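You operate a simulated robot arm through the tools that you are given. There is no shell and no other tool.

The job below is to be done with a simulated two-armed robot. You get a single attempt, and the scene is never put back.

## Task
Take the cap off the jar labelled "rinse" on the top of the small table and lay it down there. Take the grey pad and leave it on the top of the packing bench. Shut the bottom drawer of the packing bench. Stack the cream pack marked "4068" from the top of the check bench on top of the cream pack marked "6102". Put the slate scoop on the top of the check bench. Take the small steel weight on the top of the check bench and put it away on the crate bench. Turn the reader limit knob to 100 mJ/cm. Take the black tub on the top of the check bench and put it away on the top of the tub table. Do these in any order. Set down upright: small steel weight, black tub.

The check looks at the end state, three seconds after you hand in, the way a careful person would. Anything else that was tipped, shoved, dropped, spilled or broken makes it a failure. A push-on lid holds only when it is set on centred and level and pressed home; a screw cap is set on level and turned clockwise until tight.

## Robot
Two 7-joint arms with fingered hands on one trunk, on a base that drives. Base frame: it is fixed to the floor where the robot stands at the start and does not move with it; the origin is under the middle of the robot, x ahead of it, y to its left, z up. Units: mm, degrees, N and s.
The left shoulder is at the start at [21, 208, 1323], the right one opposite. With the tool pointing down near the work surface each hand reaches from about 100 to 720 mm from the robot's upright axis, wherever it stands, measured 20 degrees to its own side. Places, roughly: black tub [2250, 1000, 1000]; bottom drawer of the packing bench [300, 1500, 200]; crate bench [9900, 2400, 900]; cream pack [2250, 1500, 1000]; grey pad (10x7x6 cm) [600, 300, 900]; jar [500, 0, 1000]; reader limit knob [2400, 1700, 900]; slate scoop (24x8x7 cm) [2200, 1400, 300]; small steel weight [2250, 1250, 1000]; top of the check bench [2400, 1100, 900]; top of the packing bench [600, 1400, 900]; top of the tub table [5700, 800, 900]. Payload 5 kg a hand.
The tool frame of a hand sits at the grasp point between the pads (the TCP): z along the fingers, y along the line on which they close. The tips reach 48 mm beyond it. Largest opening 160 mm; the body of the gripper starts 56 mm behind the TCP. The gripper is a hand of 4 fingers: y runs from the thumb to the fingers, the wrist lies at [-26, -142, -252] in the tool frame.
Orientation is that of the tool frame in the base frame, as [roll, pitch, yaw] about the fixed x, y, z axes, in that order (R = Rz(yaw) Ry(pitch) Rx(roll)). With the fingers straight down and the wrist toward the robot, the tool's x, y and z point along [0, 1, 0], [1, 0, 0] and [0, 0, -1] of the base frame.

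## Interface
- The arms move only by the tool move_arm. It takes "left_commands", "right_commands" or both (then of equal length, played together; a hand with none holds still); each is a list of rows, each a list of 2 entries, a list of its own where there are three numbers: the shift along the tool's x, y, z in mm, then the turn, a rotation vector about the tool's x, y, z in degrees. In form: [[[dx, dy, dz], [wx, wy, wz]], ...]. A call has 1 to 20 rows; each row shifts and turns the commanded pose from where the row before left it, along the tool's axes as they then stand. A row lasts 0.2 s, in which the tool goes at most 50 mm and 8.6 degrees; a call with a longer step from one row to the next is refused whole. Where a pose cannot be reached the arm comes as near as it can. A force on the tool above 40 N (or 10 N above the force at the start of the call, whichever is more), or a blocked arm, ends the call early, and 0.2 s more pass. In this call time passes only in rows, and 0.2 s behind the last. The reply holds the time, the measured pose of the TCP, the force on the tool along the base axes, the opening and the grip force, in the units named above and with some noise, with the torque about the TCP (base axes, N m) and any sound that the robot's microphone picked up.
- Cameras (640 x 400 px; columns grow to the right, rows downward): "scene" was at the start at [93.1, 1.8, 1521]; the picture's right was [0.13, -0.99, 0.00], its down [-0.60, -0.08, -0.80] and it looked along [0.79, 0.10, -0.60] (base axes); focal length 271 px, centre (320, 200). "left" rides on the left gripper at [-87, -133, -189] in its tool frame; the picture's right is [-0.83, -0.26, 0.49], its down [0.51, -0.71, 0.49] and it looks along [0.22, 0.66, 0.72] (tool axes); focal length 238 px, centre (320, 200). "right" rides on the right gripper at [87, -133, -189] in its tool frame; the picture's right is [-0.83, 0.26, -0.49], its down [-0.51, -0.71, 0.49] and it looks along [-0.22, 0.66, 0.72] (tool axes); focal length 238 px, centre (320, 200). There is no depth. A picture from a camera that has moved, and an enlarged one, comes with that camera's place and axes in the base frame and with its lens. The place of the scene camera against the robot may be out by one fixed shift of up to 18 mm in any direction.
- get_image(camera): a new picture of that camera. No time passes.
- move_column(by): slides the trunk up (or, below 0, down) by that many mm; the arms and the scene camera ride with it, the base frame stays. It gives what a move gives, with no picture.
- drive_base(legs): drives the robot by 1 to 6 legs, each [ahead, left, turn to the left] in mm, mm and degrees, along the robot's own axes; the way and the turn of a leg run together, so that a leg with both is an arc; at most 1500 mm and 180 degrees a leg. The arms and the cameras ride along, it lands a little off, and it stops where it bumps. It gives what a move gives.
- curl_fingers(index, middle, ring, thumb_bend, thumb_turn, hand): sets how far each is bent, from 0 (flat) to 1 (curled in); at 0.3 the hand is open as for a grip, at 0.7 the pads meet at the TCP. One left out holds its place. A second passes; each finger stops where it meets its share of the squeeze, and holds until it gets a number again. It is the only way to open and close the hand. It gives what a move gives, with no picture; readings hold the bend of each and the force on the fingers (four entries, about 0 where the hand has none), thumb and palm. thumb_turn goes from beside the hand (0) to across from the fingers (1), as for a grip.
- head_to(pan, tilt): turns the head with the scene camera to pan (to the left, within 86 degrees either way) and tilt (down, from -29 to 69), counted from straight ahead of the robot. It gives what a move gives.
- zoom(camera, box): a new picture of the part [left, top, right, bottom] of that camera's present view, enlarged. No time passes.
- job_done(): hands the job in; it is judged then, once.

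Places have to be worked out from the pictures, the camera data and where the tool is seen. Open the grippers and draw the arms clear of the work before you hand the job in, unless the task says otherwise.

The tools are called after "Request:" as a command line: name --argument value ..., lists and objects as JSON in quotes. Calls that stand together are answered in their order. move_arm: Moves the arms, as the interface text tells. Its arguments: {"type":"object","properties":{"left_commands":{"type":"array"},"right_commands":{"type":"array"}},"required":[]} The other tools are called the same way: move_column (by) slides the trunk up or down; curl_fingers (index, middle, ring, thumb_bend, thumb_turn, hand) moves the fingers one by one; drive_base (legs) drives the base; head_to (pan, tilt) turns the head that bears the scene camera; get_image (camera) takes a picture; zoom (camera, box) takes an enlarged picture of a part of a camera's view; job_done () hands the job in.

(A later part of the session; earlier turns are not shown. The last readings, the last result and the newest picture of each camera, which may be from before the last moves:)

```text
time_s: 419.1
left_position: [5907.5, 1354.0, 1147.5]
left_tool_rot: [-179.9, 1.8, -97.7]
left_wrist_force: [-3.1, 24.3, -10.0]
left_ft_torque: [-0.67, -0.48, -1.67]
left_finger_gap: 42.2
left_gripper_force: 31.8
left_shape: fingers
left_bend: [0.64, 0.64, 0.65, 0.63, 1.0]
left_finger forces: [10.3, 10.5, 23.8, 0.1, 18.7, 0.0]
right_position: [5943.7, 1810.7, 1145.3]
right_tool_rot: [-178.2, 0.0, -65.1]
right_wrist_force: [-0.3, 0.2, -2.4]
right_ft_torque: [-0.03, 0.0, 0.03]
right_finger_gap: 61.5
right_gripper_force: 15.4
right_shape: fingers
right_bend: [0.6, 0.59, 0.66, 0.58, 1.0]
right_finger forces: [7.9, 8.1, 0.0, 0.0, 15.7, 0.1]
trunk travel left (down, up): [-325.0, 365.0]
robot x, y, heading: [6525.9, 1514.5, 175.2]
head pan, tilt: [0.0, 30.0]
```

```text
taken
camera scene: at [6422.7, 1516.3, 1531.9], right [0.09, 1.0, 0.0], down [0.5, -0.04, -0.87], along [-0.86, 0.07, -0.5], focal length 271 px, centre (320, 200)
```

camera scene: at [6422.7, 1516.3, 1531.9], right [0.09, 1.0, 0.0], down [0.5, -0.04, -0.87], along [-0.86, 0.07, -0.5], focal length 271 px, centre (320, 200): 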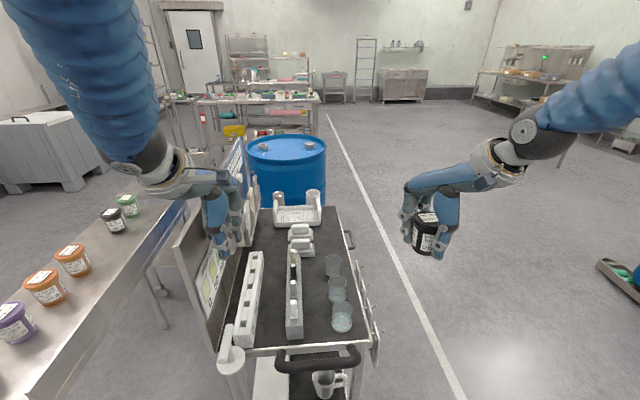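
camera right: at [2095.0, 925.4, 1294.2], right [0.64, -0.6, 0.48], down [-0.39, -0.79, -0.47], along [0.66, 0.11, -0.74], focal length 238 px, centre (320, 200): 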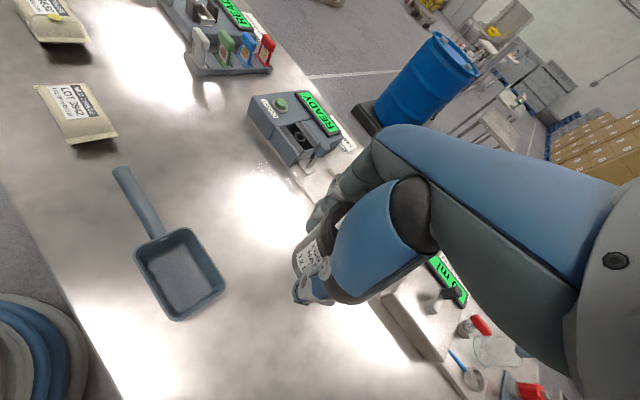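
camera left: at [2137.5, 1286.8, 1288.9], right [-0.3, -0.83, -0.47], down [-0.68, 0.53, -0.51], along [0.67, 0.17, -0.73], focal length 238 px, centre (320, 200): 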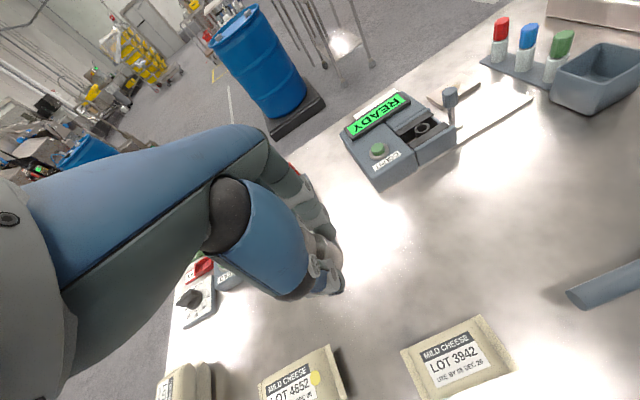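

The left hand bumped the cart's tall back panel. I move back away from it at once and check that nothing was displaced.

Request:
drive_base --legs '[[0, -120, 0]]'

Request:
get_image --camera "scene"

Request:
get_image --camera "left"

```text
time_s: 420.4
left_position: [5917.9, 1473.5, 1148.6]
left_tool_rot: [-179.9, 1.9, -97.7]
left_wrist_force: [0.6, 0.5, -4.5]
left_ft_torque: [-0.06, 0.01, 0.02]
left_finger_gap: 42.2
left_gripper_force: 19.8
left_shape: fingers
left_bend: [0.64, 0.64, 0.66, 0.63, 1.0]
left_finger forces: [10.2, 10.8, 0.0, 0.0, 18.8, 0.0]
right_position: [5955.3, 1932.6, 1146.9]
right_tool_rot: [-178.3, -0.1, -65.2]
right_wrist_force: [0.1, 0.7, -3.4]
right_ft_torque: [-0.09, -0.01, 0.01]
right_finger_gap: 61.3
right_gripper_force: 15.8
right_shape: fingers
right_bend: [0.6, 0.59, 0.66, 0.58, 1.0]
right_finger forces: [8.0, 8.1, 0.0, 0.0, 15.6, 0.0]
trunk travel left (down, up): [-325.0, 365.0]
robot x, y, heading: [6538.7, 1634.4, 175.0]
head pan, tilt: [0.0, 30.0]
```

```text
taken
camera scene: at [6434.0, 1636.2, 1532.0], right [0.09, 1.0, 0.0], down [0.5, -0.04, -0.87], along [-0.86, 0.07, -0.5], focal length 271 px, centre (320, 200)
```

scene: 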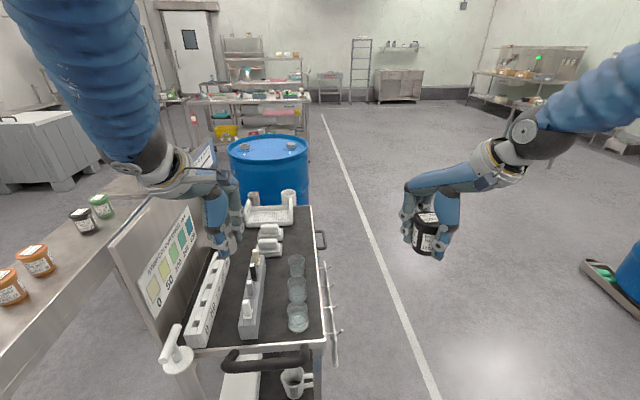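

```text
taken
camera left: at [6060.5, 1536.1, 1339.3], right [0.37, 0.81, -0.46], down [0.64, -0.58, -0.51], along [-0.68, -0.1, -0.73], focal length 238 px, centre (320, 200)
```

left: 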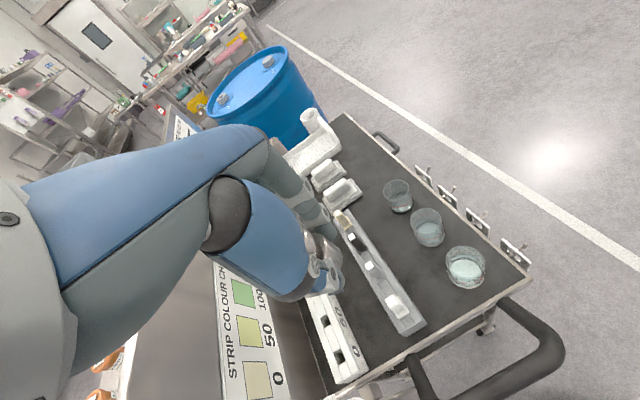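

The cart and everything on it stand as before. I back up so the arms are clear of the cart, then strafe to the table's end.

Request:
drive_base --legs '[[-340, 0, 4], [0, 830, 0]]'

Request:
get_image --camera "scene"

```text
time_s: 426.7
left_position: [6253.8, 559.8, 1148.8]
left_tool_rot: [180.0, 2.0, -93.3]
left_wrist_force: [0.4, -0.3, -5.6]
left_ft_torque: [0.03, 0.01, -0.01]
left_finger_gap: 41.8
left_gripper_force: 19.8
left_shape: fingers
left_bend: [0.64, 0.64, 0.66, 0.63, 1.0]
left_finger forces: [10.1, 10.9, 0.0, 0.0, 19.0, 0.1]
right_position: [6255.5, 1017.5, 1146.6]
right_tool_rot: [-178.3, 0.0, -60.6]
right_wrist_force: [0.0, -0.2, -2.9]
right_ft_torque: [0.01, -0.05, 0.01]
right_finger_gap: 61.1
right_gripper_force: 15.7
right_shape: fingers
right_bend: [0.6, 0.59, 0.66, 0.58, 1.0]
right_finger forces: [7.9, 8.1, 0.0, 0.1, 15.6, 0.0]
trunk travel left (down, up): [-325.0, 365.0]
robot x, y, heading: [6865.7, 770.6, 179.3]
head pan, tilt: [0.0, 30.0]
```

```text
taken
camera scene: at [6756.0, 761.5, 1532.0], right [0.01, 1.0, 0.0], down [0.5, 0.0, -0.87], along [-0.87, 0.01, -0.5], focal length 271 px, centre (320, 200)
```

scene: 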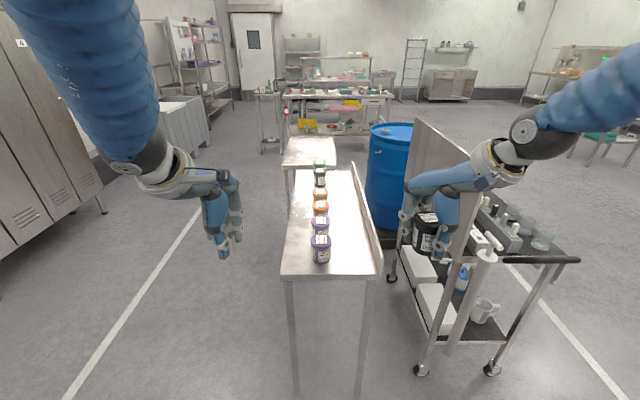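

The narrow tub table is in front, with a row of tubs along its middle and a raised board on its right. There is room to the right of the row near the end. I turn the right hand to close fore-and-aft and approach.

Request:
move_arm --right_commands '[[[0, 0, 0], [0, 0, 7.5]], [[0, 0, 0], [0, 0, 7.5]], [[0, 0, 0], [0, 0, 7.5]], [[0, 0, 0], [0, 0, 7.5]]]'

Request:
drive_base --legs '[[0, 90, 0.7], [190, 0, 0]]'

Request:
get_image --camera "scene"

Request:
get_image --camera "right"

```text
time_s: 427.7
left_position: [6253.7, 557.7, 1146.9]
left_tool_rot: [180.0, 2.0, -93.2]
left_wrist_force: [-0.8, -0.6, -4.9]
left_ft_torque: [0.12, 0.03, -0.04]
left_finger_gap: 41.9
left_gripper_force: 19.6
left_shape: fingers
left_bend: [0.64, 0.64, 0.66, 0.63, 1.0]
left_finger forces: [10.2, 10.9, 0.0, 0.0, 18.7, 0.0]
right_position: [6255.8, 1017.2, 1146.0]
right_tool_rot: [-178.6, 1.0, -90.8]
right_wrist_force: [-0.5, -0.5, -1.4]
right_ft_torque: [0.09, -0.03, -0.04]
right_finger_gap: 61.2
right_gripper_force: 15.9
right_shape: fingers
right_bend: [0.6, 0.59, 0.66, 0.58, 1.0]
right_finger forces: [8.0, 8.2, 0.1, 0.0, 15.7, 0.0]
trunk travel left (down, up): [-325.0, 365.0]
robot x, y, heading: [6863.1, 771.7, 179.5]
head pan, tilt: [0.0, 30.0]
```

```text
time_s: 429.9
left_position: [6072.9, 460.9, 1146.8]
left_tool_rot: [-179.9, 1.9, -92.2]
left_wrist_force: [-0.8, 0.1, -6.1]
left_ft_torque: [0.04, -0.06, -0.04]
left_finger_gap: 42.1
left_gripper_force: 20.6
left_shape: fingers
left_bend: [0.64, 0.64, 0.66, 0.63, 1.0]
left_finger forces: [10.3, 10.9, 0.0, 0.0, 18.7, 0.1]
right_position: [6065.5, 919.0, 1143.7]
right_tool_rot: [-178.5, 1.0, -89.7]
right_wrist_force: [0.1, -0.2, -3.2]
right_ft_torque: [-0.01, -0.07, -0.03]
right_finger_gap: 61.3
right_gripper_force: 16.2
right_shape: fingers
right_bend: [0.6, 0.59, 0.66, 0.58, 1.0]
right_finger forces: [8.1, 8.0, 0.0, 0.0, 15.7, 0.0]
trunk travel left (down, up): [-325.0, 365.0]
robot x, y, heading: [6677.8, 686.2, -179.7]
head pan, tilt: [0.0, 30.0]
```

```text
taken
camera scene: at [6569.8, 671.0, 1531.9], right [-0.01, 1.0, 0.0], down [0.5, 0.0, -0.87], along [-0.87, -0.01, -0.5], focal length 271 px, centre (320, 200)
```

scene: 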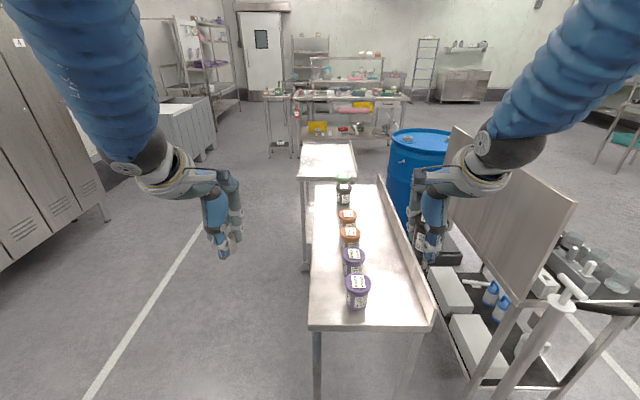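

```text
taken
camera right: at [6193.7, 829.2, 1337.4], right [-0.28, 0.82, 0.49], down [0.72, 0.52, -0.46], along [-0.64, 0.23, -0.74], focal length 238 px, centre (320, 200)
```

right: 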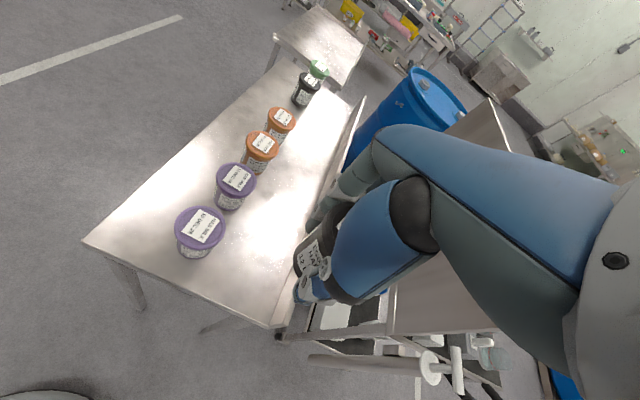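

Free strip between the tubs (y up to ~827) and the board (y ≈ 955). I aim for [5992, 872], between the two purple tubs' positions. I drive 60 mm ahead and shift the hand.

Request:
drive_base --legs '[[60, 0, 0]]'

Request:
move_arm --right_commands '[[[24, 7, 0], [0, 0, 0]], [[23, 6, 30], [0, 0, 0]], [[0, 0, 30], [0, 0, 0]]]'

Request:
get_image --camera "right"

Request:
get_image --camera "scene"

```text
time_s: 430.9
left_position: [6013.0, 461.2, 1146.6]
left_tool_rot: [-179.8, 2.0, -92.3]
left_wrist_force: [-1.7, 1.0, -5.5]
left_ft_torque: [0.03, -0.12, -0.03]
left_finger_gap: 41.8
left_gripper_force: 20.1
left_shape: fingers
left_bend: [0.64, 0.64, 0.66, 0.63, 1.0]
left_finger forces: [10.4, 11.0, 0.0, 0.0, 18.8, 0.1]
right_position: [6006.9, 920.1, 1144.9]
right_tool_rot: [-178.3, 1.0, -89.8]
right_wrist_force: [-1.0, 0.8, -4.0]
right_ft_torque: [-0.06, -0.09, -0.01]
right_finger_gap: 61.3
right_gripper_force: 15.7
right_shape: fingers
right_bend: [0.6, 0.59, 0.66, 0.58, 1.0]
right_finger forces: [8.1, 8.1, 0.1, 0.1, 15.6, 0.1]
trunk travel left (down, up): [-325.0, 365.0]
robot x, y, heading: [6617.5, 680.5, -179.3]
head pan, tilt: [0.0, 30.0]
```

```text
time_s: 431.7
left_position: [6014.2, 461.6, 1147.3]
left_tool_rot: [-179.9, 2.0, -92.3]
left_wrist_force: [0.4, 0.9, -4.1]
left_ft_torque: [-0.04, 0.01, -0.04]
left_finger_gap: 41.8
left_gripper_force: 19.8
left_shape: fingers
left_bend: [0.64, 0.64, 0.66, 0.63, 1.0]
left_finger forces: [10.5, 10.9, 0.0, 0.1, 18.9, 0.0]
right_position: [5997.2, 873.9, 1085.3]
right_tool_rot: [-178.4, 0.9, -89.7]
right_wrist_force: [1.1, 1.1, -2.4]
right_ft_torque: [-0.04, 0.0, 0.02]
right_finger_gap: 61.3
right_gripper_force: 16.2
right_shape: fingers
right_bend: [0.6, 0.59, 0.66, 0.58, 1.0]
right_finger forces: [8.0, 8.0, 0.1, 0.1, 15.5, 0.1]
trunk travel left (down, up): [-325.0, 365.0]
robot x, y, heading: [6619.0, 684.3, -179.4]
head pan, tilt: [0.0, 30.0]
```

```text
taken
camera right: at [6125.3, 784.1, 1277.8], right [-0.27, 0.83, 0.49], down [0.72, 0.52, -0.46], along [-0.64, 0.23, -0.74], focal length 238 px, centre (320, 200)
```

right: 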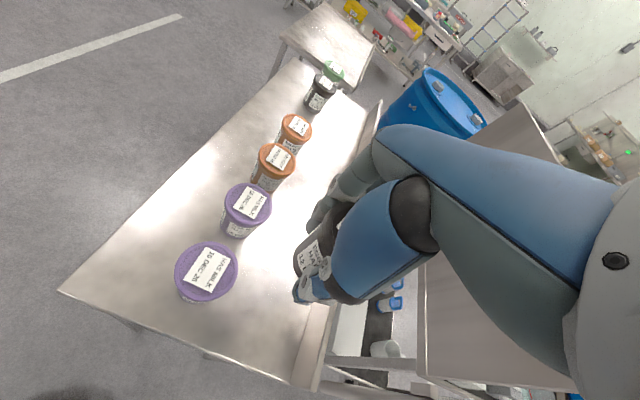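

```text
taken
camera scene: at [6512.3, 671.9, 1532.0], right [-0.01, 1.0, 0.0], down [0.5, 0.0, -0.87], along [-0.87, -0.01, -0.5], focal length 271 px, centre (320, 200)
```

scene: 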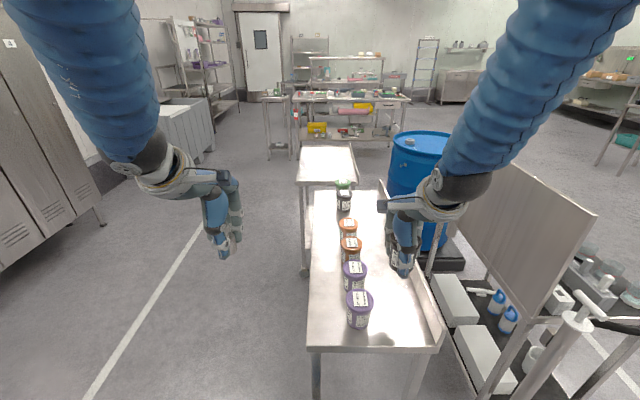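

Good clearance to both purple tubs and the board. I lower the tub in steps until it touches the table.

Request:
move_arm --right_commands '[[[0, 0, 35], [0, 0, 0]], [[0, 0, 35], [0, 0, 0]], [[0, 0, 25], [0, 0, 0]]]'

Request:
get_image --camera "right"

Request:
zoom --camera "scene" --box '[290, 170, 470, 360]'

```text
time_s: 432.5
left_position: [6014.1, 460.7, 1147.8]
left_tool_rot: [180.0, 1.9, -92.2]
left_wrist_force: [0.6, 0.5, -4.9]
left_ft_torque: [-0.01, -0.09, 0.02]
left_finger_gap: 41.9
left_gripper_force: 19.8
left_shape: fingers
left_bend: [0.64, 0.64, 0.66, 0.63, 1.0]
left_finger forces: [10.4, 11.0, 0.1, 0.0, 18.7, 0.0]
right_position: [5999.8, 876.2, 987.5]
right_tool_rot: [-178.4, 0.9, -89.8]
right_wrist_force: [-1.9, 0.2, -1.6]
right_ft_torque: [-0.01, -0.17, 0.03]
right_finger_gap: 61.3
right_gripper_force: 15.6
right_shape: fingers
right_bend: [0.6, 0.59, 0.66, 0.58, 1.0]
right_finger forces: [8.2, 8.1, 0.1, 0.0, 15.4, 0.0]
trunk travel left (down, up): [-325.0, 365.0]
robot x, y, heading: [6613.7, 682.8, -179.7]
head pan, tilt: [0.0, 30.0]
```

```text
taken
camera right: at [6127.4, 786.0, 1180.5], right [-0.28, 0.82, 0.49], down [0.72, 0.52, -0.46], along [-0.64, 0.23, -0.74], focal length 238 px, centre (320, 200)
```

right: 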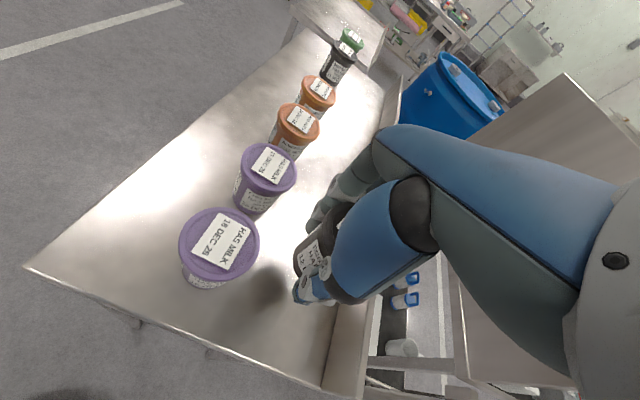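

```text
2.11 times, centred on (380, 265) of scene
camera zoom: at [6510.4, 671.1, 1531.8], right [-0.01, 1.0, 0.0], down [0.5, 0.0, -0.87], along [-0.87, -0.01, -0.5], focal length 571 px, centre (194, 63)
```

zoom: 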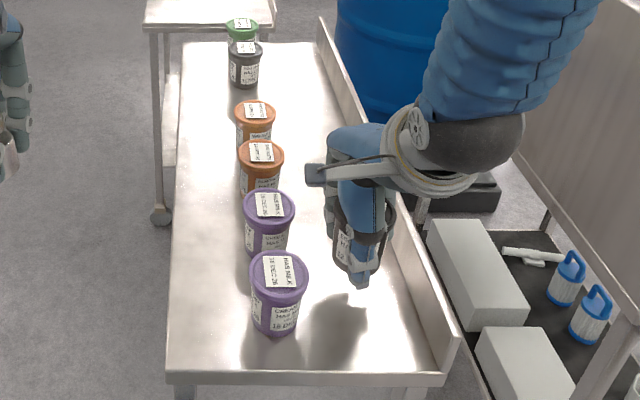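

I continue down in 4 mm steps to contact.

Request:
move_arm --right_commands '[[[0, 0, 6], [0, 0, 0]], [[0, 0, 5], [0, 0, 0]], [[0, 0, 4], [0, 0, 0]], [[0, 0, 4], [0, 0, 0]], [[0, 0, 4], [0, 0, 0]], [[0, 0, 3], [0, 0, 0]], [[0, 0, 3], [0, 0, 0]], [[0, 0, 3], [0, 0, 0]], [[0, 0, 3], [0, 0, 0]]]'

Request:
zoom --camera "scene" --box '[290, 170, 470, 360]'

```text
time_s: 434.5
left_position: [6014.2, 461.0, 1146.5]
left_tool_rot: [-180.0, 1.9, -92.4]
left_wrist_force: [-0.3, 0.1, -4.4]
left_ft_torque: [0.02, 0.03, 0.03]
left_finger_gap: 42.1
left_gripper_force: 20.2
left_shape: fingers
left_bend: [0.64, 0.64, 0.66, 0.63, 1.0]
left_finger forces: [10.2, 11.2, 0.0, 0.0, 18.8, 0.0]
right_position: [5999.5, 875.9, 953.4]
right_tool_rot: [-178.4, 1.0, -89.8]
right_wrist_force: [-0.3, -0.5, -2.3]
right_ft_torque: [-0.03, -0.02, -0.01]
right_finger_gap: 61.1
right_gripper_force: 16.2
right_shape: fingers
right_bend: [0.6, 0.59, 0.66, 0.58, 1.0]
right_finger forces: [8.2, 7.9, 0.1, 0.0, 15.4, 0.0]
trunk travel left (down, up): [-325.0, 365.0]
robot x, y, heading: [6619.1, 680.4, -179.5]
head pan, tilt: [0.0, 30.0]
```

```text
2.11 times, centred on (380, 265) of scene
camera zoom: at [6511.6, 671.1, 1532.0], right [-0.01, 1.0, 0.0], down [0.5, 0.0, -0.87], along [-0.87, -0.01, -0.5], focal length 571 px, centre (194, 63)
```

zoom: 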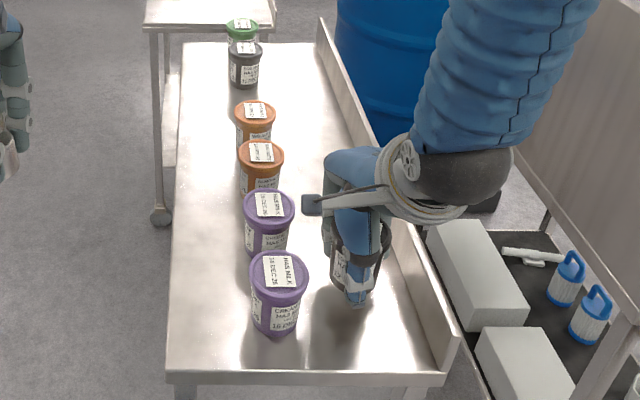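

Not touching yet. I continue in 3 mm steps.

Request:
move_arm --right_commands '[[[0, 0, 3], [0, 0, 0]], [[0, 0, 3], [0, 0, 0]], [[0, 0, 3], [0, 0, 0]], [[0, 0, 3], [0, 0, 0]], [[0, 0, 3], [0, 0, 0]], [[0, 0, 3], [0, 0, 0]], [[0, 0, 3], [0, 0, 0]], [[0, 0, 3], [0, 0, 0]]]'

```text
time_s: 436.3
left_position: [6015.0, 460.7, 1148.1]
left_tool_rot: [180.0, 1.9, -92.2]
left_wrist_force: [-0.2, -0.7, -4.9]
left_ft_torque: [0.0, 0.0, 0.01]
left_finger_gap: 41.8
left_gripper_force: 20.2
left_shape: fingers
left_bend: [0.64, 0.64, 0.66, 0.63, 1.0]
left_finger forces: [10.4, 11.0, 0.0, 0.1, 18.7, 0.0]
right_position: [6001.0, 876.7, 929.0]
right_tool_rot: [-178.4, 1.0, -89.6]
right_wrist_force: [-0.5, 0.1, -2.2]
right_ft_torque: [-0.05, -0.02, 0.02]
right_finger_gap: 61.0
right_gripper_force: 15.7
right_shape: fingers
right_bend: [0.6, 0.59, 0.66, 0.58, 1.0]
right_finger forces: [8.1, 8.1, 0.1, 0.1, 15.3, 0.0]
trunk travel left (down, up): [-325.0, 365.0]
robot x, y, heading: [6614.8, 678.8, -179.3]
head pan, tilt: [0.0, 30.0]
```

Still in the air at z 929; the table is lower than thought. I look and continue.

Request:
get_image --camera "right"

Request:
move_arm --right_commands '[[[0, 0, 3], [0, 0, 0]], [[0, 0, 3], [0, 0, 0]], [[0, 0, 3], [0, 0, 0]], [[0, 0, 3], [0, 0, 0]], [[0, 0, 3], [0, 0, 0]], [[0, 0, 3], [0, 0, 0]]]'

Request:
zoom --camera "scene" --box '[290, 170, 470, 360]'

```text
taken
camera right: at [6129.6, 786.8, 1122.4], right [-0.28, 0.82, 0.49], down [0.72, 0.52, -0.46], along [-0.64, 0.23, -0.74], focal length 238 px, centre (320, 200)
```

right: 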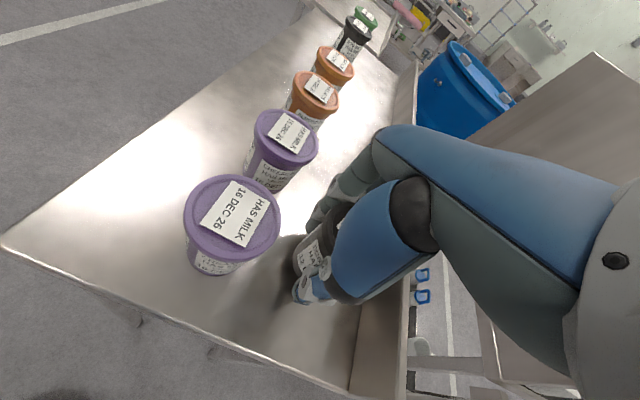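

```text
time_s: 437.7
left_position: [6016.6, 460.1, 1148.7]
left_tool_rot: [179.9, 2.0, -92.3]
left_wrist_force: [0.4, 0.5, -4.8]
left_ft_torque: [0.0, -0.02, -0.01]
left_finger_gap: 42.0
left_gripper_force: 19.5
left_shape: fingers
left_bend: [0.64, 0.64, 0.66, 0.63, 1.0]
left_finger forces: [10.2, 11.0, 0.0, 0.0, 18.8, 0.0]
right_position: [6000.4, 875.0, 915.9]
right_tool_rot: [-179.1, 1.0, -89.7]
right_wrist_force: [0.4, -1.1, 34.7]
right_ft_torque: [0.31, 0.95, -0.01]
right_finger_gap: 61.3
right_gripper_force: 29.6
right_shape: fingers
right_bend: [0.6, 0.59, 0.66, 0.58, 1.0]
right_finger forces: [9.4, 27.5, 0.1, 0.1, 21.9, 0.1]
trunk travel left (down, up): [-325.0, 365.0]
robot x, y, heading: [6616.9, 681.1, -179.4]
head pan, tilt: [0.0, 30.0]
```

```text
2.11 times, centred on (380, 265) of scene
camera zoom: at [6514.3, 670.1, 1532.6], right [-0.01, 1.0, 0.0], down [0.5, 0.0, -0.87], along [-0.87, -0.01, -0.5], focal length 571 px, centre (194, 63)
```

zoom: 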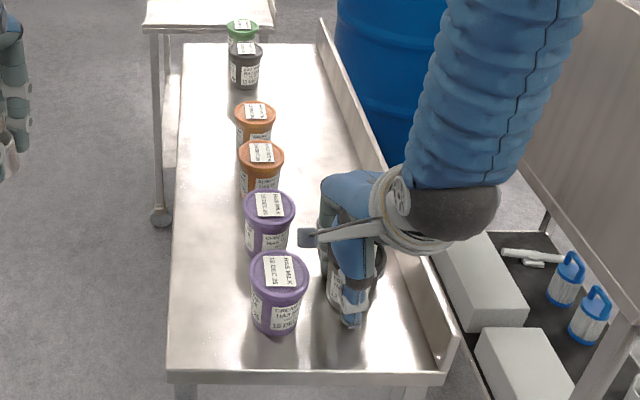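

The tub stands on the table. I ease up 3 mm and open the hand moderately.

Request:
move_arm --right_commands '[[[0, 0, -3.5], [0, 0, 0]]]'

Request:
curl_fingers --hand "right" --index 0.5 --middle 0.5 --ring 0.56 --thumb_bend 0.48

Request:
get_image --camera "right"

Request:
zoom --camera "scene" --box '[290, 170, 470, 360]'

```text
time_s: 438.1
left_position: [6014.7, 460.0, 1147.6]
left_tool_rot: [-179.9, 1.9, -92.4]
left_wrist_force: [-0.8, -0.1, -4.8]
left_ft_torque: [0.04, -0.04, 0.0]
left_finger_gap: 42.1
left_gripper_force: 20.4
left_shape: fingers
left_bend: [0.64, 0.64, 0.66, 0.63, 1.0]
left_finger forces: [10.3, 11.2, 0.1, 0.0, 18.8, 0.0]
right_position: [6000.4, 875.1, 915.4]
right_tool_rot: [-178.6, 1.0, -89.6]
right_wrist_force: [-5.4, -0.1, 20.1]
right_ft_torque: [0.27, 1.02, 0.07]
right_finger_gap: 60.8
right_gripper_force: 24.8
right_shape: fingers
right_bend: [0.6, 0.59, 0.66, 0.58, 1.0]
right_finger forces: [9.9, 23.2, 0.0, 0.0, 16.4, 0.0]
trunk travel left (down, up): [-325.0, 365.0]
robot x, y, heading: [6616.7, 677.9, -179.4]
head pan, tilt: [0.0, 30.0]
```

```text
time_s: 439.1
left_position: [6015.9, 460.0, 1149.1]
left_tool_rot: [179.9, 2.0, -92.2]
left_wrist_force: [0.4, -0.1, -4.6]
left_ft_torque: [0.02, -0.04, -0.02]
left_finger_gap: 42.2
left_gripper_force: 19.9
left_shape: fingers
left_bend: [0.64, 0.64, 0.66, 0.63, 1.0]
left_finger forces: [10.3, 11.0, 0.0, 0.0, 18.9, 0.0]
right_position: [6001.3, 875.4, 916.0]
right_tool_rot: [-178.5, 0.9, -89.7]
right_wrist_force: [8.8, -0.7, 24.6]
right_ft_torque: [-0.23, 0.55, 0.09]
right_finger_gap: 82.2
right_gripper_force: 11.9
right_shape: fingers
right_bend: [0.56, 0.51, 0.56, 0.48, 1.0]
right_finger forces: [18.6, 6.0, 0.0, 0.0, 0.0, 0.1]
trunk travel left (down, up): [-325.0, 365.0]
robot x, y, heading: [6617.5, 678.4, -179.7]
head pan, tilt: [0.0, 30.0]
```

```text
taken
camera right: at [6131.0, 785.8, 1108.3], right [-0.28, 0.82, 0.49], down [0.72, 0.52, -0.46], along [-0.64, 0.23, -0.74], focal length 238 px, centre (320, 200)
```

right: 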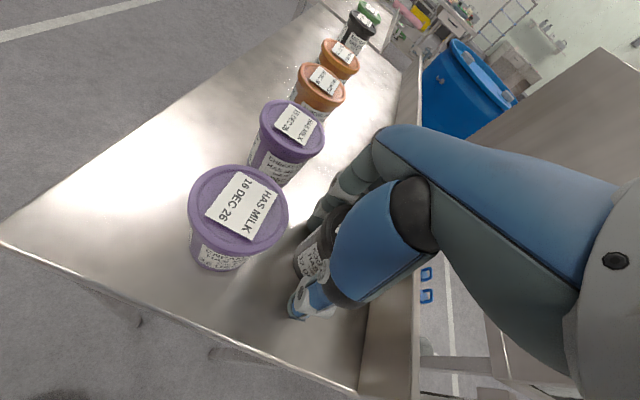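

```text
2.11 times, centred on (380, 265) of scene
camera zoom: at [6514.3, 670.4, 1532.2], right [-0.01, 1.0, 0.0], down [0.5, 0.0, -0.87], along [-0.87, -0.01, -0.5], focal length 571 px, centre (194, 63)
```

zoom: 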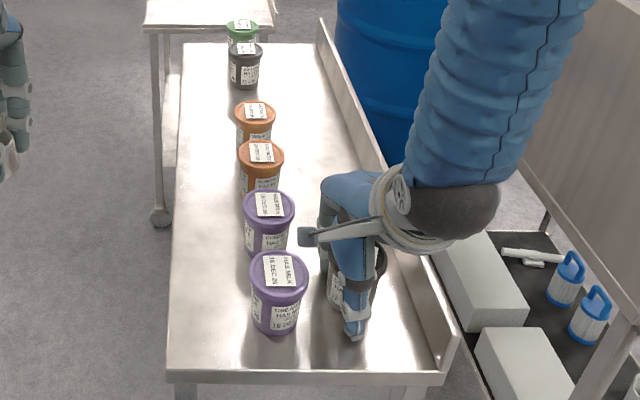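

The fingertips are pressing on the table while opening. I raise the hand a few millimetres so they can open freely.

Request:
move_arm --right_commands '[[[0, 0, -5], [0, 0, 0]], [[0, 0, -4], [0, 0, 0]]]'

Request:
get_image --camera "right"

Request:
zoom --camera "scene" --box '[290, 170, 470, 360]'

```text
time_s: 439.7
left_position: [6014.9, 459.2, 1148.6]
left_tool_rot: [180.0, 1.9, -92.3]
left_wrist_force: [0.2, 0.6, -5.5]
left_ft_torque: [0.02, 0.02, 0.0]
left_finger_gap: 42.2
left_gripper_force: 19.7
left_shape: fingers
left_bend: [0.64, 0.64, 0.66, 0.63, 1.0]
left_finger forces: [10.3, 11.2, 0.0, 0.1, 18.9, 0.0]
right_position: [6000.1, 876.5, 923.1]
right_tool_rot: [-178.3, 1.0, -89.8]
right_wrist_force: [-0.8, 0.0, 0.5]
right_ft_torque: [0.01, 0.04, -0.05]
right_finger_gap: 94.5
right_gripper_force: 0.0
right_shape: fingers
right_bend: [0.5, 0.5, 0.56, 0.48, 1.0]
right_finger forces: [0.0, 0.0, 0.0, 0.0, 0.1, 0.0]
trunk travel left (down, up): [-325.0, 365.0]
robot x, y, heading: [6617.3, 680.4, -179.4]
head pan, tilt: [0.0, 30.0]
```

```text
taken
camera right: at [6128.9, 786.1, 1116.0], right [-0.28, 0.82, 0.49], down [0.72, 0.52, -0.46], along [-0.64, 0.23, -0.74], focal length 238 px, centre (320, 200)
```

right: 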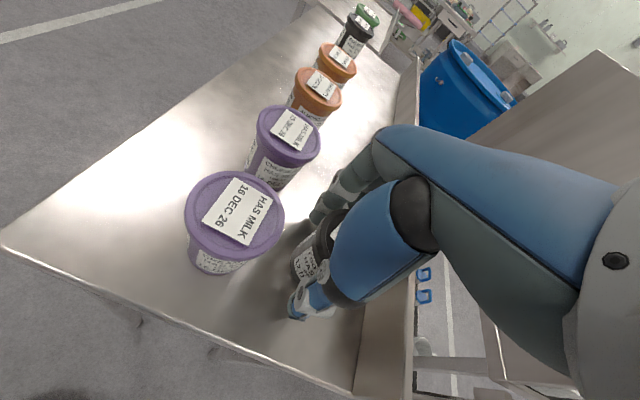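

```text
2.11 times, centred on (380, 265) of scene
camera zoom: at [6512.5, 670.8, 1532.0], right [-0.01, 1.0, 0.0], down [0.5, 0.0, -0.87], along [-0.87, -0.01, -0.5], focal length 571 px, centre (194, 63)
```

zoom: 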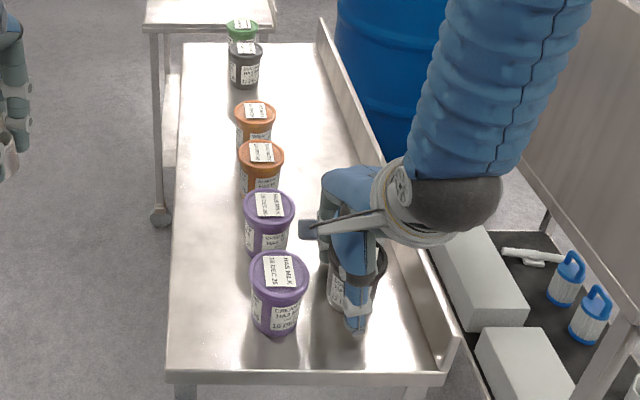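

The tub is free and upright. I lift the hand straight up.

Request:
move_arm --right_commands '[[[0, 0, -10], [0, 0, 0]], [[0, 0, -15], [0, 0, 0]], [[0, 0, -25], [0, 0, 0]], [[0, 0, -40], [0, 0, 0]], [[0, 0, -45], [0, 0, 0]], [[0, 0, -45], [0, 0, 0]]]'

Request:
get_image --camera "right"

Request:
zoom --camera "scene" --box '[290, 170, 470, 360]'

```text
time_s: 441.1
left_position: [6015.7, 460.2, 1149.2]
left_tool_rot: [179.8, 1.8, -92.1]
left_wrist_force: [1.5, -0.1, -3.9]
left_ft_torque: [0.09, 0.07, 0.02]
left_finger_gap: 42.0
left_gripper_force: 19.7
left_shape: fingers
left_bend: [0.64, 0.64, 0.66, 0.63, 1.0]
left_finger forces: [10.3, 11.1, 0.0, 0.1, 18.9, 0.0]
right_position: [5993.8, 873.0, 1104.7]
right_tool_rot: [-178.5, 1.0, -89.7]
right_wrist_force: [1.7, -0.3, -1.1]
right_ft_torque: [0.04, 0.18, -0.06]
right_finger_gap: 94.8
right_gripper_force: 0.3
right_shape: fingers
right_bend: [0.5, 0.5, 0.56, 0.48, 1.0]
right_finger forces: [0.0, 0.1, 0.0, 0.0, 0.0, 0.0]
trunk travel left (down, up): [-325.0, 365.0]
robot x, y, heading: [6618.6, 683.3, -179.5]
head pan, tilt: [0.0, 30.0]
```

```text
taken
camera right: at [6122.0, 783.4, 1297.4], right [-0.28, 0.82, 0.49], down [0.72, 0.52, -0.46], along [-0.64, 0.23, -0.74], focal length 238 px, centre (320, 200)
```

right: 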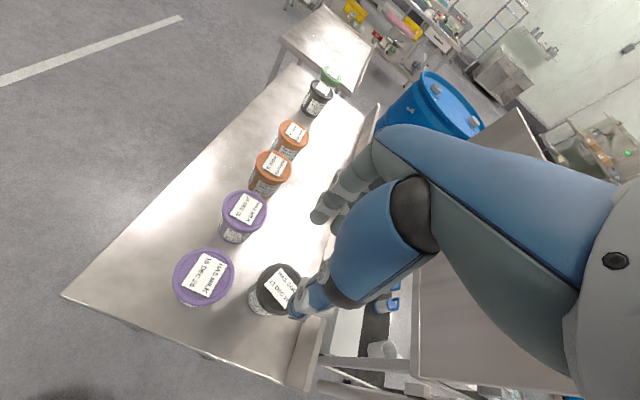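

```text
2.11 times, centred on (380, 265) of scene
camera zoom: at [6513.6, 670.3, 1532.2], right [-0.01, 1.0, 0.0], down [0.5, 0.0, -0.87], along [-0.87, -0.01, -0.5], focal length 571 px, centre (194, 63)
```

zoom: 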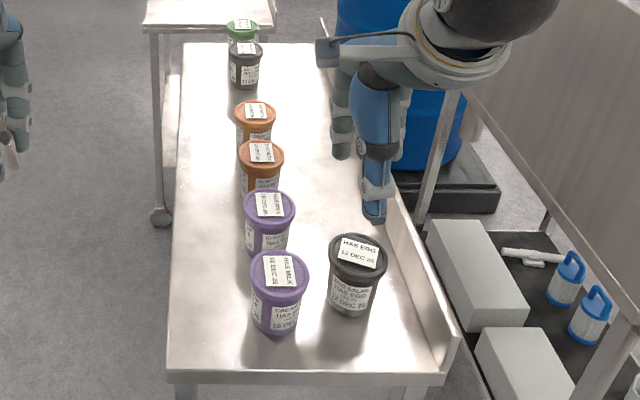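

The tub stands upright among the others. Next the crate bench: I back away, turn around, and drive to the lane on the left, keeping the arms clear of the table with coloured boxes.

Request:
drive_base --legs '[[-320, 0, 0], [0, 0, 90], [0, 0, 89.5]]'

Request:
head_to --pan 20 --tilt 20

Request:
get_image --camera "scene"

```text
time_s: 450.6
left_position: [7564.7, 830.3, 1146.5]
left_tool_rot: [-180.0, 1.8, 80.9]
left_wrist_force: [-0.8, 0.1, -5.2]
left_ft_torque: [-0.04, -0.01, 0.01]
left_finger_gap: 41.1
left_gripper_force: 18.8
left_shape: fingers
left_bend: [0.64, 0.64, 0.66, 0.64, 1.0]
left_finger forces: [10.3, 10.2, 0.0, 0.1, 17.0, 0.0]
right_position: [7538.8, 418.0, 1103.3]
right_tool_rot: [-178.5, 1.0, 83.5]
right_wrist_force: [0.2, 1.0, -0.4]
right_ft_torque: [0.03, 0.02, -0.01]
right_finger_gap: 95.1
right_gripper_force: 0.0
right_shape: fingers
right_bend: [0.5, 0.5, 0.56, 0.48, 1.0]
right_finger forces: [0.0, 0.0, 0.1, 0.0, 0.0, 0.0]
trunk travel left (down, up): [-325.0, 365.0]
robot x, y, heading: [6938.7, 684.7, -6.2]
head pan, tilt: [0.0, 30.0]
```

```text
time_s: 451.4
left_position: [7565.6, 830.8, 1147.6]
left_tool_rot: [179.9, 1.9, 80.9]
left_wrist_force: [0.0, -0.6, -5.3]
left_ft_torque: [0.0, 0.0, 0.02]
left_finger_gap: 41.1
left_gripper_force: 18.8
left_shape: fingers
left_bend: [0.64, 0.64, 0.66, 0.64, 1.0]
left_finger forces: [10.2, 10.4, 0.1, 0.0, 17.1, 0.0]
right_position: [7538.0, 418.9, 1103.3]
right_tool_rot: [-178.4, 0.9, 83.4]
right_wrist_force: [-0.2, -1.4, -1.1]
right_ft_torque: [-0.05, -0.02, 0.01]
right_finger_gap: 94.9
right_gripper_force: 0.0
right_shape: fingers
right_bend: [0.5, 0.5, 0.56, 0.48, 1.0]
right_finger forces: [0.0, 0.1, 0.1, 0.0, 0.0, 0.0]
trunk travel left (down, up): [-325.0, 365.0]
robot x, y, heading: [6941.8, 680.4, -6.2]
head pan, tilt: [20.0, 20.0]
```

```text
taken
camera scene: at [7038.7, 694.3, 1548.0], right [0.24, -0.97, 0.0], down [-0.33, -0.08, -0.94], along [0.91, 0.22, -0.34], focal length 271 px, centre (320, 200)
```

scene: 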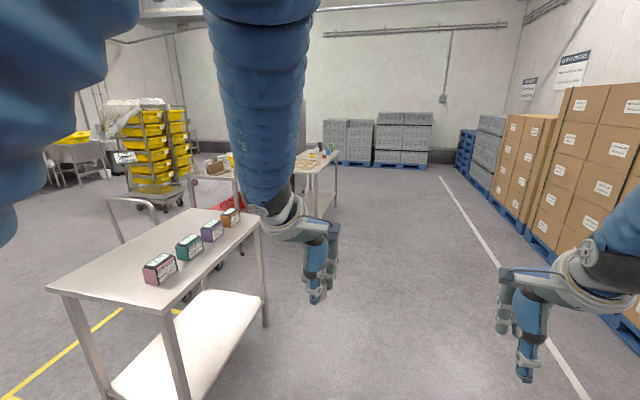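

I straighten the heading, back up a bit more, and strafe to the left lane.

Request:
drive_base --legs '[[-250, 0, 6.2], [0, 900, 0], [0, 880, 0]]'

Request:
head_to --pan -10 --tilt 15

Request:
get_image --camera "scene"

```text
time_s: 461.8
left_position: [7322.9, 2671.1, 1147.3]
left_tool_rot: [179.9, 1.9, 85.9]
left_wrist_force: [0.5, 0.3, -5.1]
left_ft_torque: [-0.06, 0.02, -0.02]
left_finger_gap: 41.1
left_gripper_force: 19.0
left_shape: fingers
left_bend: [0.64, 0.64, 0.66, 0.64, 1.0]
left_finger forces: [10.5, 10.6, 0.0, 0.0, 17.3, 0.0]
right_position: [7332.8, 2257.2, 1104.4]
right_tool_rot: [-178.4, 1.0, 88.5]
right_wrist_force: [-0.6, 0.2, -0.3]
right_ft_torque: [-0.03, 0.0, -0.01]
right_finger_gap: 95.0
right_gripper_force: 0.0
right_shape: fingers
right_bend: [0.5, 0.5, 0.56, 0.48, 1.0]
right_finger forces: [0.0, 0.0, 0.0, 0.0, 0.0, 0.0]
trunk travel left (down, up): [-325.0, 365.0]
robot x, y, heading: [6718.1, 2468.6, -1.5]
head pan, tilt: [20.0, 20.0]
```

```text
time_s: 462.8
left_position: [7323.2, 2671.2, 1147.0]
left_tool_rot: [179.9, 1.9, 85.9]
left_wrist_force: [0.1, 0.5, -4.9]
left_ft_torque: [-0.05, 0.01, 0.0]
left_finger_gap: 41.4
left_gripper_force: 19.2
left_shape: fingers
left_bend: [0.64, 0.64, 0.66, 0.64, 1.0]
left_finger forces: [10.4, 10.5, 0.1, 0.0, 17.3, 0.0]
right_position: [7333.1, 2257.8, 1104.1]
right_tool_rot: [-178.4, 1.0, 88.5]
right_wrist_force: [-0.5, 0.4, -0.2]
right_ft_torque: [0.0, 0.04, -0.01]
right_finger_gap: 95.0
right_gripper_force: 0.1
right_shape: fingers
right_bend: [0.5, 0.5, 0.56, 0.48, 1.0]
right_finger forces: [0.0, 0.0, 0.0, 0.0, 0.0, 0.1]
trunk travel left (down, up): [-325.0, 365.0]
robot x, y, heading: [6716.6, 2465.2, -1.3]
head pan, tilt: [-10.0, 15.0]
```

```text
taken
camera scene: at [6813.3, 2440.9, 1556.2], right [-0.2, -0.98, 0.0], down [-0.25, 0.05, -0.97], along [0.95, -0.19, -0.26], focal length 271 px, centre (320, 200)
```

scene: 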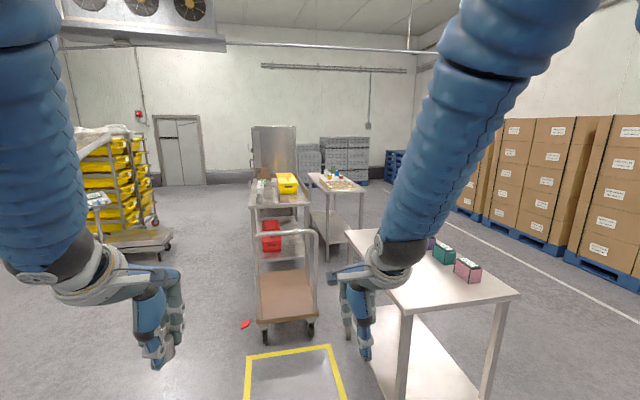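

The crate bench with the yellow crate is straight ahead, with a trolley in front of it. I zoom in.

Request:
zoom --camera "scene" --box '[220, 110, 380, 260]'

Request:
zoom --camera "scene" --box '[220, 160, 330, 360]'

```text
2.67 times, centred on (300, 185) of scene
camera zoom: at [6813.3, 2440.9, 1556.2], right [-0.2, -0.98, 0.0], down [-0.25, 0.05, -0.97], along [0.95, -0.19, -0.26], focal length 723 px, centre (373, 240)
```

zoom: 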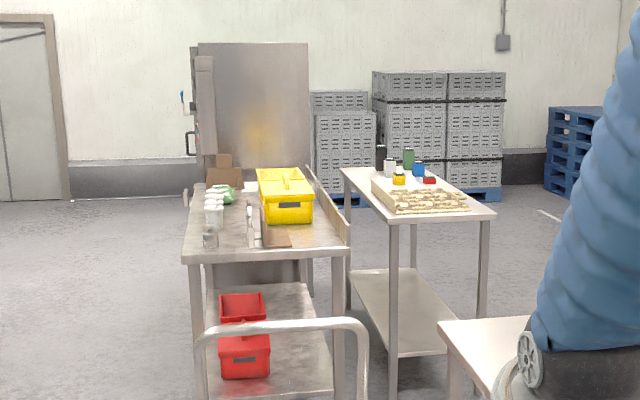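

```text
2.00 times, centred on (275, 260) of scene
camera zoom: at [6813.3, 2440.9, 1556.2], right [-0.2, -0.98, 0.0], down [-0.25, 0.05, -0.97], along [0.95, -0.19, -0.26], focal length 542 px, centre (410, 80)
```

zoom: 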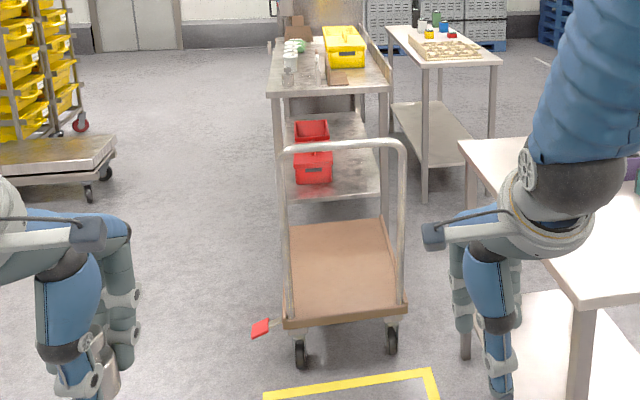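

The crate bench (front edge x ≈ 9080, y 2070–2600) is long; the trolley blocks its front, so I approach its left side. I move left and forward and look again.

Request:
drive_base --legs '[[0, 560, 1.3], [1000, 0, 0], [700, 0, 0]]'

Request:
head_to --pan -25 --tilt 25

Request:
get_image --camera "scene"

Request:
head_to --pan 20 --tilt 20

Request:
get_image --camera "scene"

```text
time_s: 474.2
left_position: [9034.4, 3276.2, 1148.2]
left_tool_rot: [-180.0, 1.9, 88.7]
left_wrist_force: [0.7, -0.2, -5.0]
left_ft_torque: [-0.05, 0.04, 0.01]
left_finger_gap: 40.7
left_gripper_force: 18.4
left_shape: fingers
left_bend: [0.64, 0.64, 0.66, 0.64, 1.0]
left_finger forces: [10.4, 10.7, 0.0, 0.1, 17.3, 0.0]
right_position: [9063.1, 2865.3, 1102.9]
right_tool_rot: [-178.4, 0.9, 91.1]
right_wrist_force: [-0.5, 0.1, 0.0]
right_ft_torque: [0.0, 0.01, 0.0]
right_finger_gap: 94.8
right_gripper_force: 0.1
right_shape: fingers
right_bend: [0.5, 0.5, 0.56, 0.48, 1.0]
right_finger forces: [0.1, 0.1, 0.1, 0.0, 0.0, 0.0]
trunk travel left (down, up): [-325.0, 365.0]
robot x, y, heading: [8434.7, 3045.7, 1.3]
head pan, tilt: [-10.0, 15.0]
```

```text
time_s: 475.0
left_position: [9033.4, 3276.3, 1147.0]
left_tool_rot: [180.0, 1.8, 88.7]
left_wrist_force: [-0.2, 0.5, -5.2]
left_ft_torque: [-0.07, -0.01, 0.01]
left_finger_gap: 41.2
left_gripper_force: 19.0
left_shape: fingers
left_bend: [0.64, 0.64, 0.66, 0.64, 1.0]
left_finger forces: [10.4, 10.6, 0.0, 0.0, 17.2, 0.0]
right_position: [9063.5, 2865.2, 1103.1]
right_tool_rot: [-178.5, 0.9, 91.1]
right_wrist_force: [0.0, -0.9, -0.2]
right_ft_torque: [0.0, -0.06, 0.03]
right_finger_gap: 94.6
right_gripper_force: 0.1
right_shape: fingers
right_bend: [0.5, 0.5, 0.56, 0.48, 1.0]
right_finger forces: [0.1, 0.0, 0.1, 0.1, 0.0, 0.0]
trunk travel left (down, up): [-325.0, 365.0]
robot x, y, heading: [8438.0, 3042.7, 1.6]
head pan, tilt: [-25.0, 25.0]
```

```text
taken
camera scene: at [8526.2, 3000.1, 1540.1], right [-0.4, -0.92, 0.0], down [-0.39, 0.17, -0.91], along [0.83, -0.36, -0.42], focal length 271 px, centre (320, 200)
```

scene: 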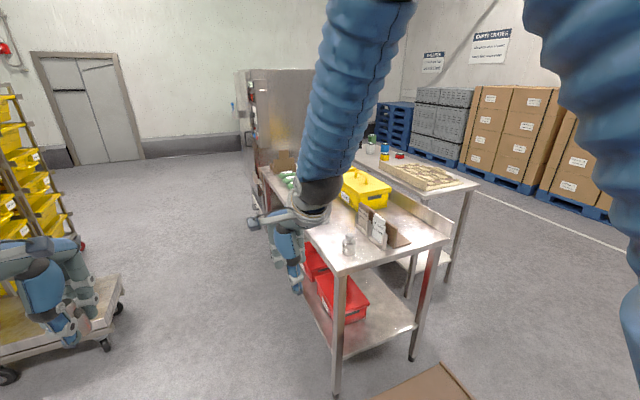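

```text
time_s: 476.1
left_position: [9033.2, 3275.9, 1147.7]
left_tool_rot: [-180.0, 1.9, 88.6]
left_wrist_force: [0.0, -0.9, -5.2]
left_ft_torque: [-0.04, 0.0, -0.01]
left_finger_gap: 41.3
left_gripper_force: 19.2
left_shape: fingers
left_bend: [0.64, 0.64, 0.66, 0.64, 1.0]
left_finger forces: [10.3, 10.6, 0.0, 0.1, 17.3, 0.0]
right_position: [9062.8, 2863.1, 1104.0]
right_tool_rot: [-178.4, 1.0, 91.1]
right_wrist_force: [-0.6, 0.0, -0.6]
right_ft_torque: [-0.01, 0.02, 0.03]
right_finger_gap: 94.8
right_gripper_force: 0.1
right_shape: fingers
right_bend: [0.5, 0.5, 0.56, 0.48, 1.0]
right_finger forces: [0.0, 0.1, 0.1, 0.1, 0.0, 0.0]
trunk travel left (down, up): [-325.0, 365.0]
robot x, y, heading: [8435.1, 3046.9, 1.6]
head pan, tilt: [20.0, 20.0]
```

```text
taken
camera scene: at [8528.9, 3070.8, 1548.0], right [0.36, -0.93, 0.0], down [-0.32, -0.12, -0.94], along [0.88, 0.34, -0.34], focal length 271 px, centre (320, 200)
```

scene: 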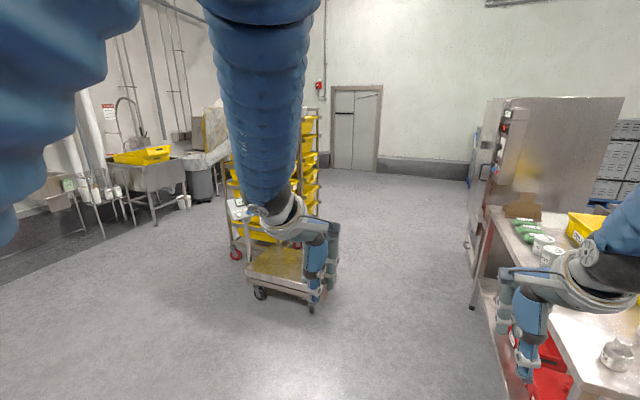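

I see the bench's near left part: there is a similar small weight and a block rack in front of the yellow crate. I zoom there.

Request:
head_to --pan -30 --tilt 35

Request:
zoom --camera "scene" --box '[240, 80, 480, 300]'

```text
time_s: 477.3
left_position: [9034.1, 3277.8, 1146.4]
left_tool_rot: [-180.0, 1.9, 88.6]
left_wrist_force: [-0.3, -0.3, -4.6]
left_ft_torque: [-0.05, 0.01, 0.0]
left_finger_gap: 40.9
left_gripper_force: 18.9
left_shape: fingers
left_bend: [0.64, 0.64, 0.66, 0.64, 1.0]
left_finger forces: [10.4, 10.6, 0.1, 0.1, 17.2, 0.0]
right_position: [9060.9, 2864.4, 1104.8]
right_tool_rot: [-178.4, 1.0, 91.1]
right_wrist_force: [0.2, -0.2, 0.3]
right_ft_torque: [0.01, 0.0, 0.0]
right_finger_gap: 95.0
right_gripper_force: 0.0
right_shape: fingers
right_bend: [0.5, 0.5, 0.56, 0.48, 1.0]
right_finger forces: [0.0, 0.1, 0.0, 0.0, 0.0, 0.0]
trunk travel left (down, up): [-325.0, 365.0]
robot x, y, heading: [8436.4, 3045.8, 1.2]
head pan, tilt: [-30.0, 35.0]
```

```text
1.82 times, centred on (360, 190) of scene
camera zoom: at [8519.4, 2994.9, 1524.2], right [-0.48, -0.88, 0.0], down [-0.5, 0.27, -0.82], along [0.72, -0.39, -0.57], focal length 493 px, centre (247, 218)
```

zoom: 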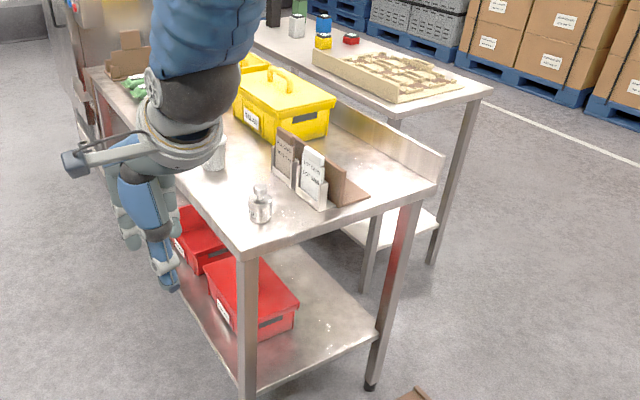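

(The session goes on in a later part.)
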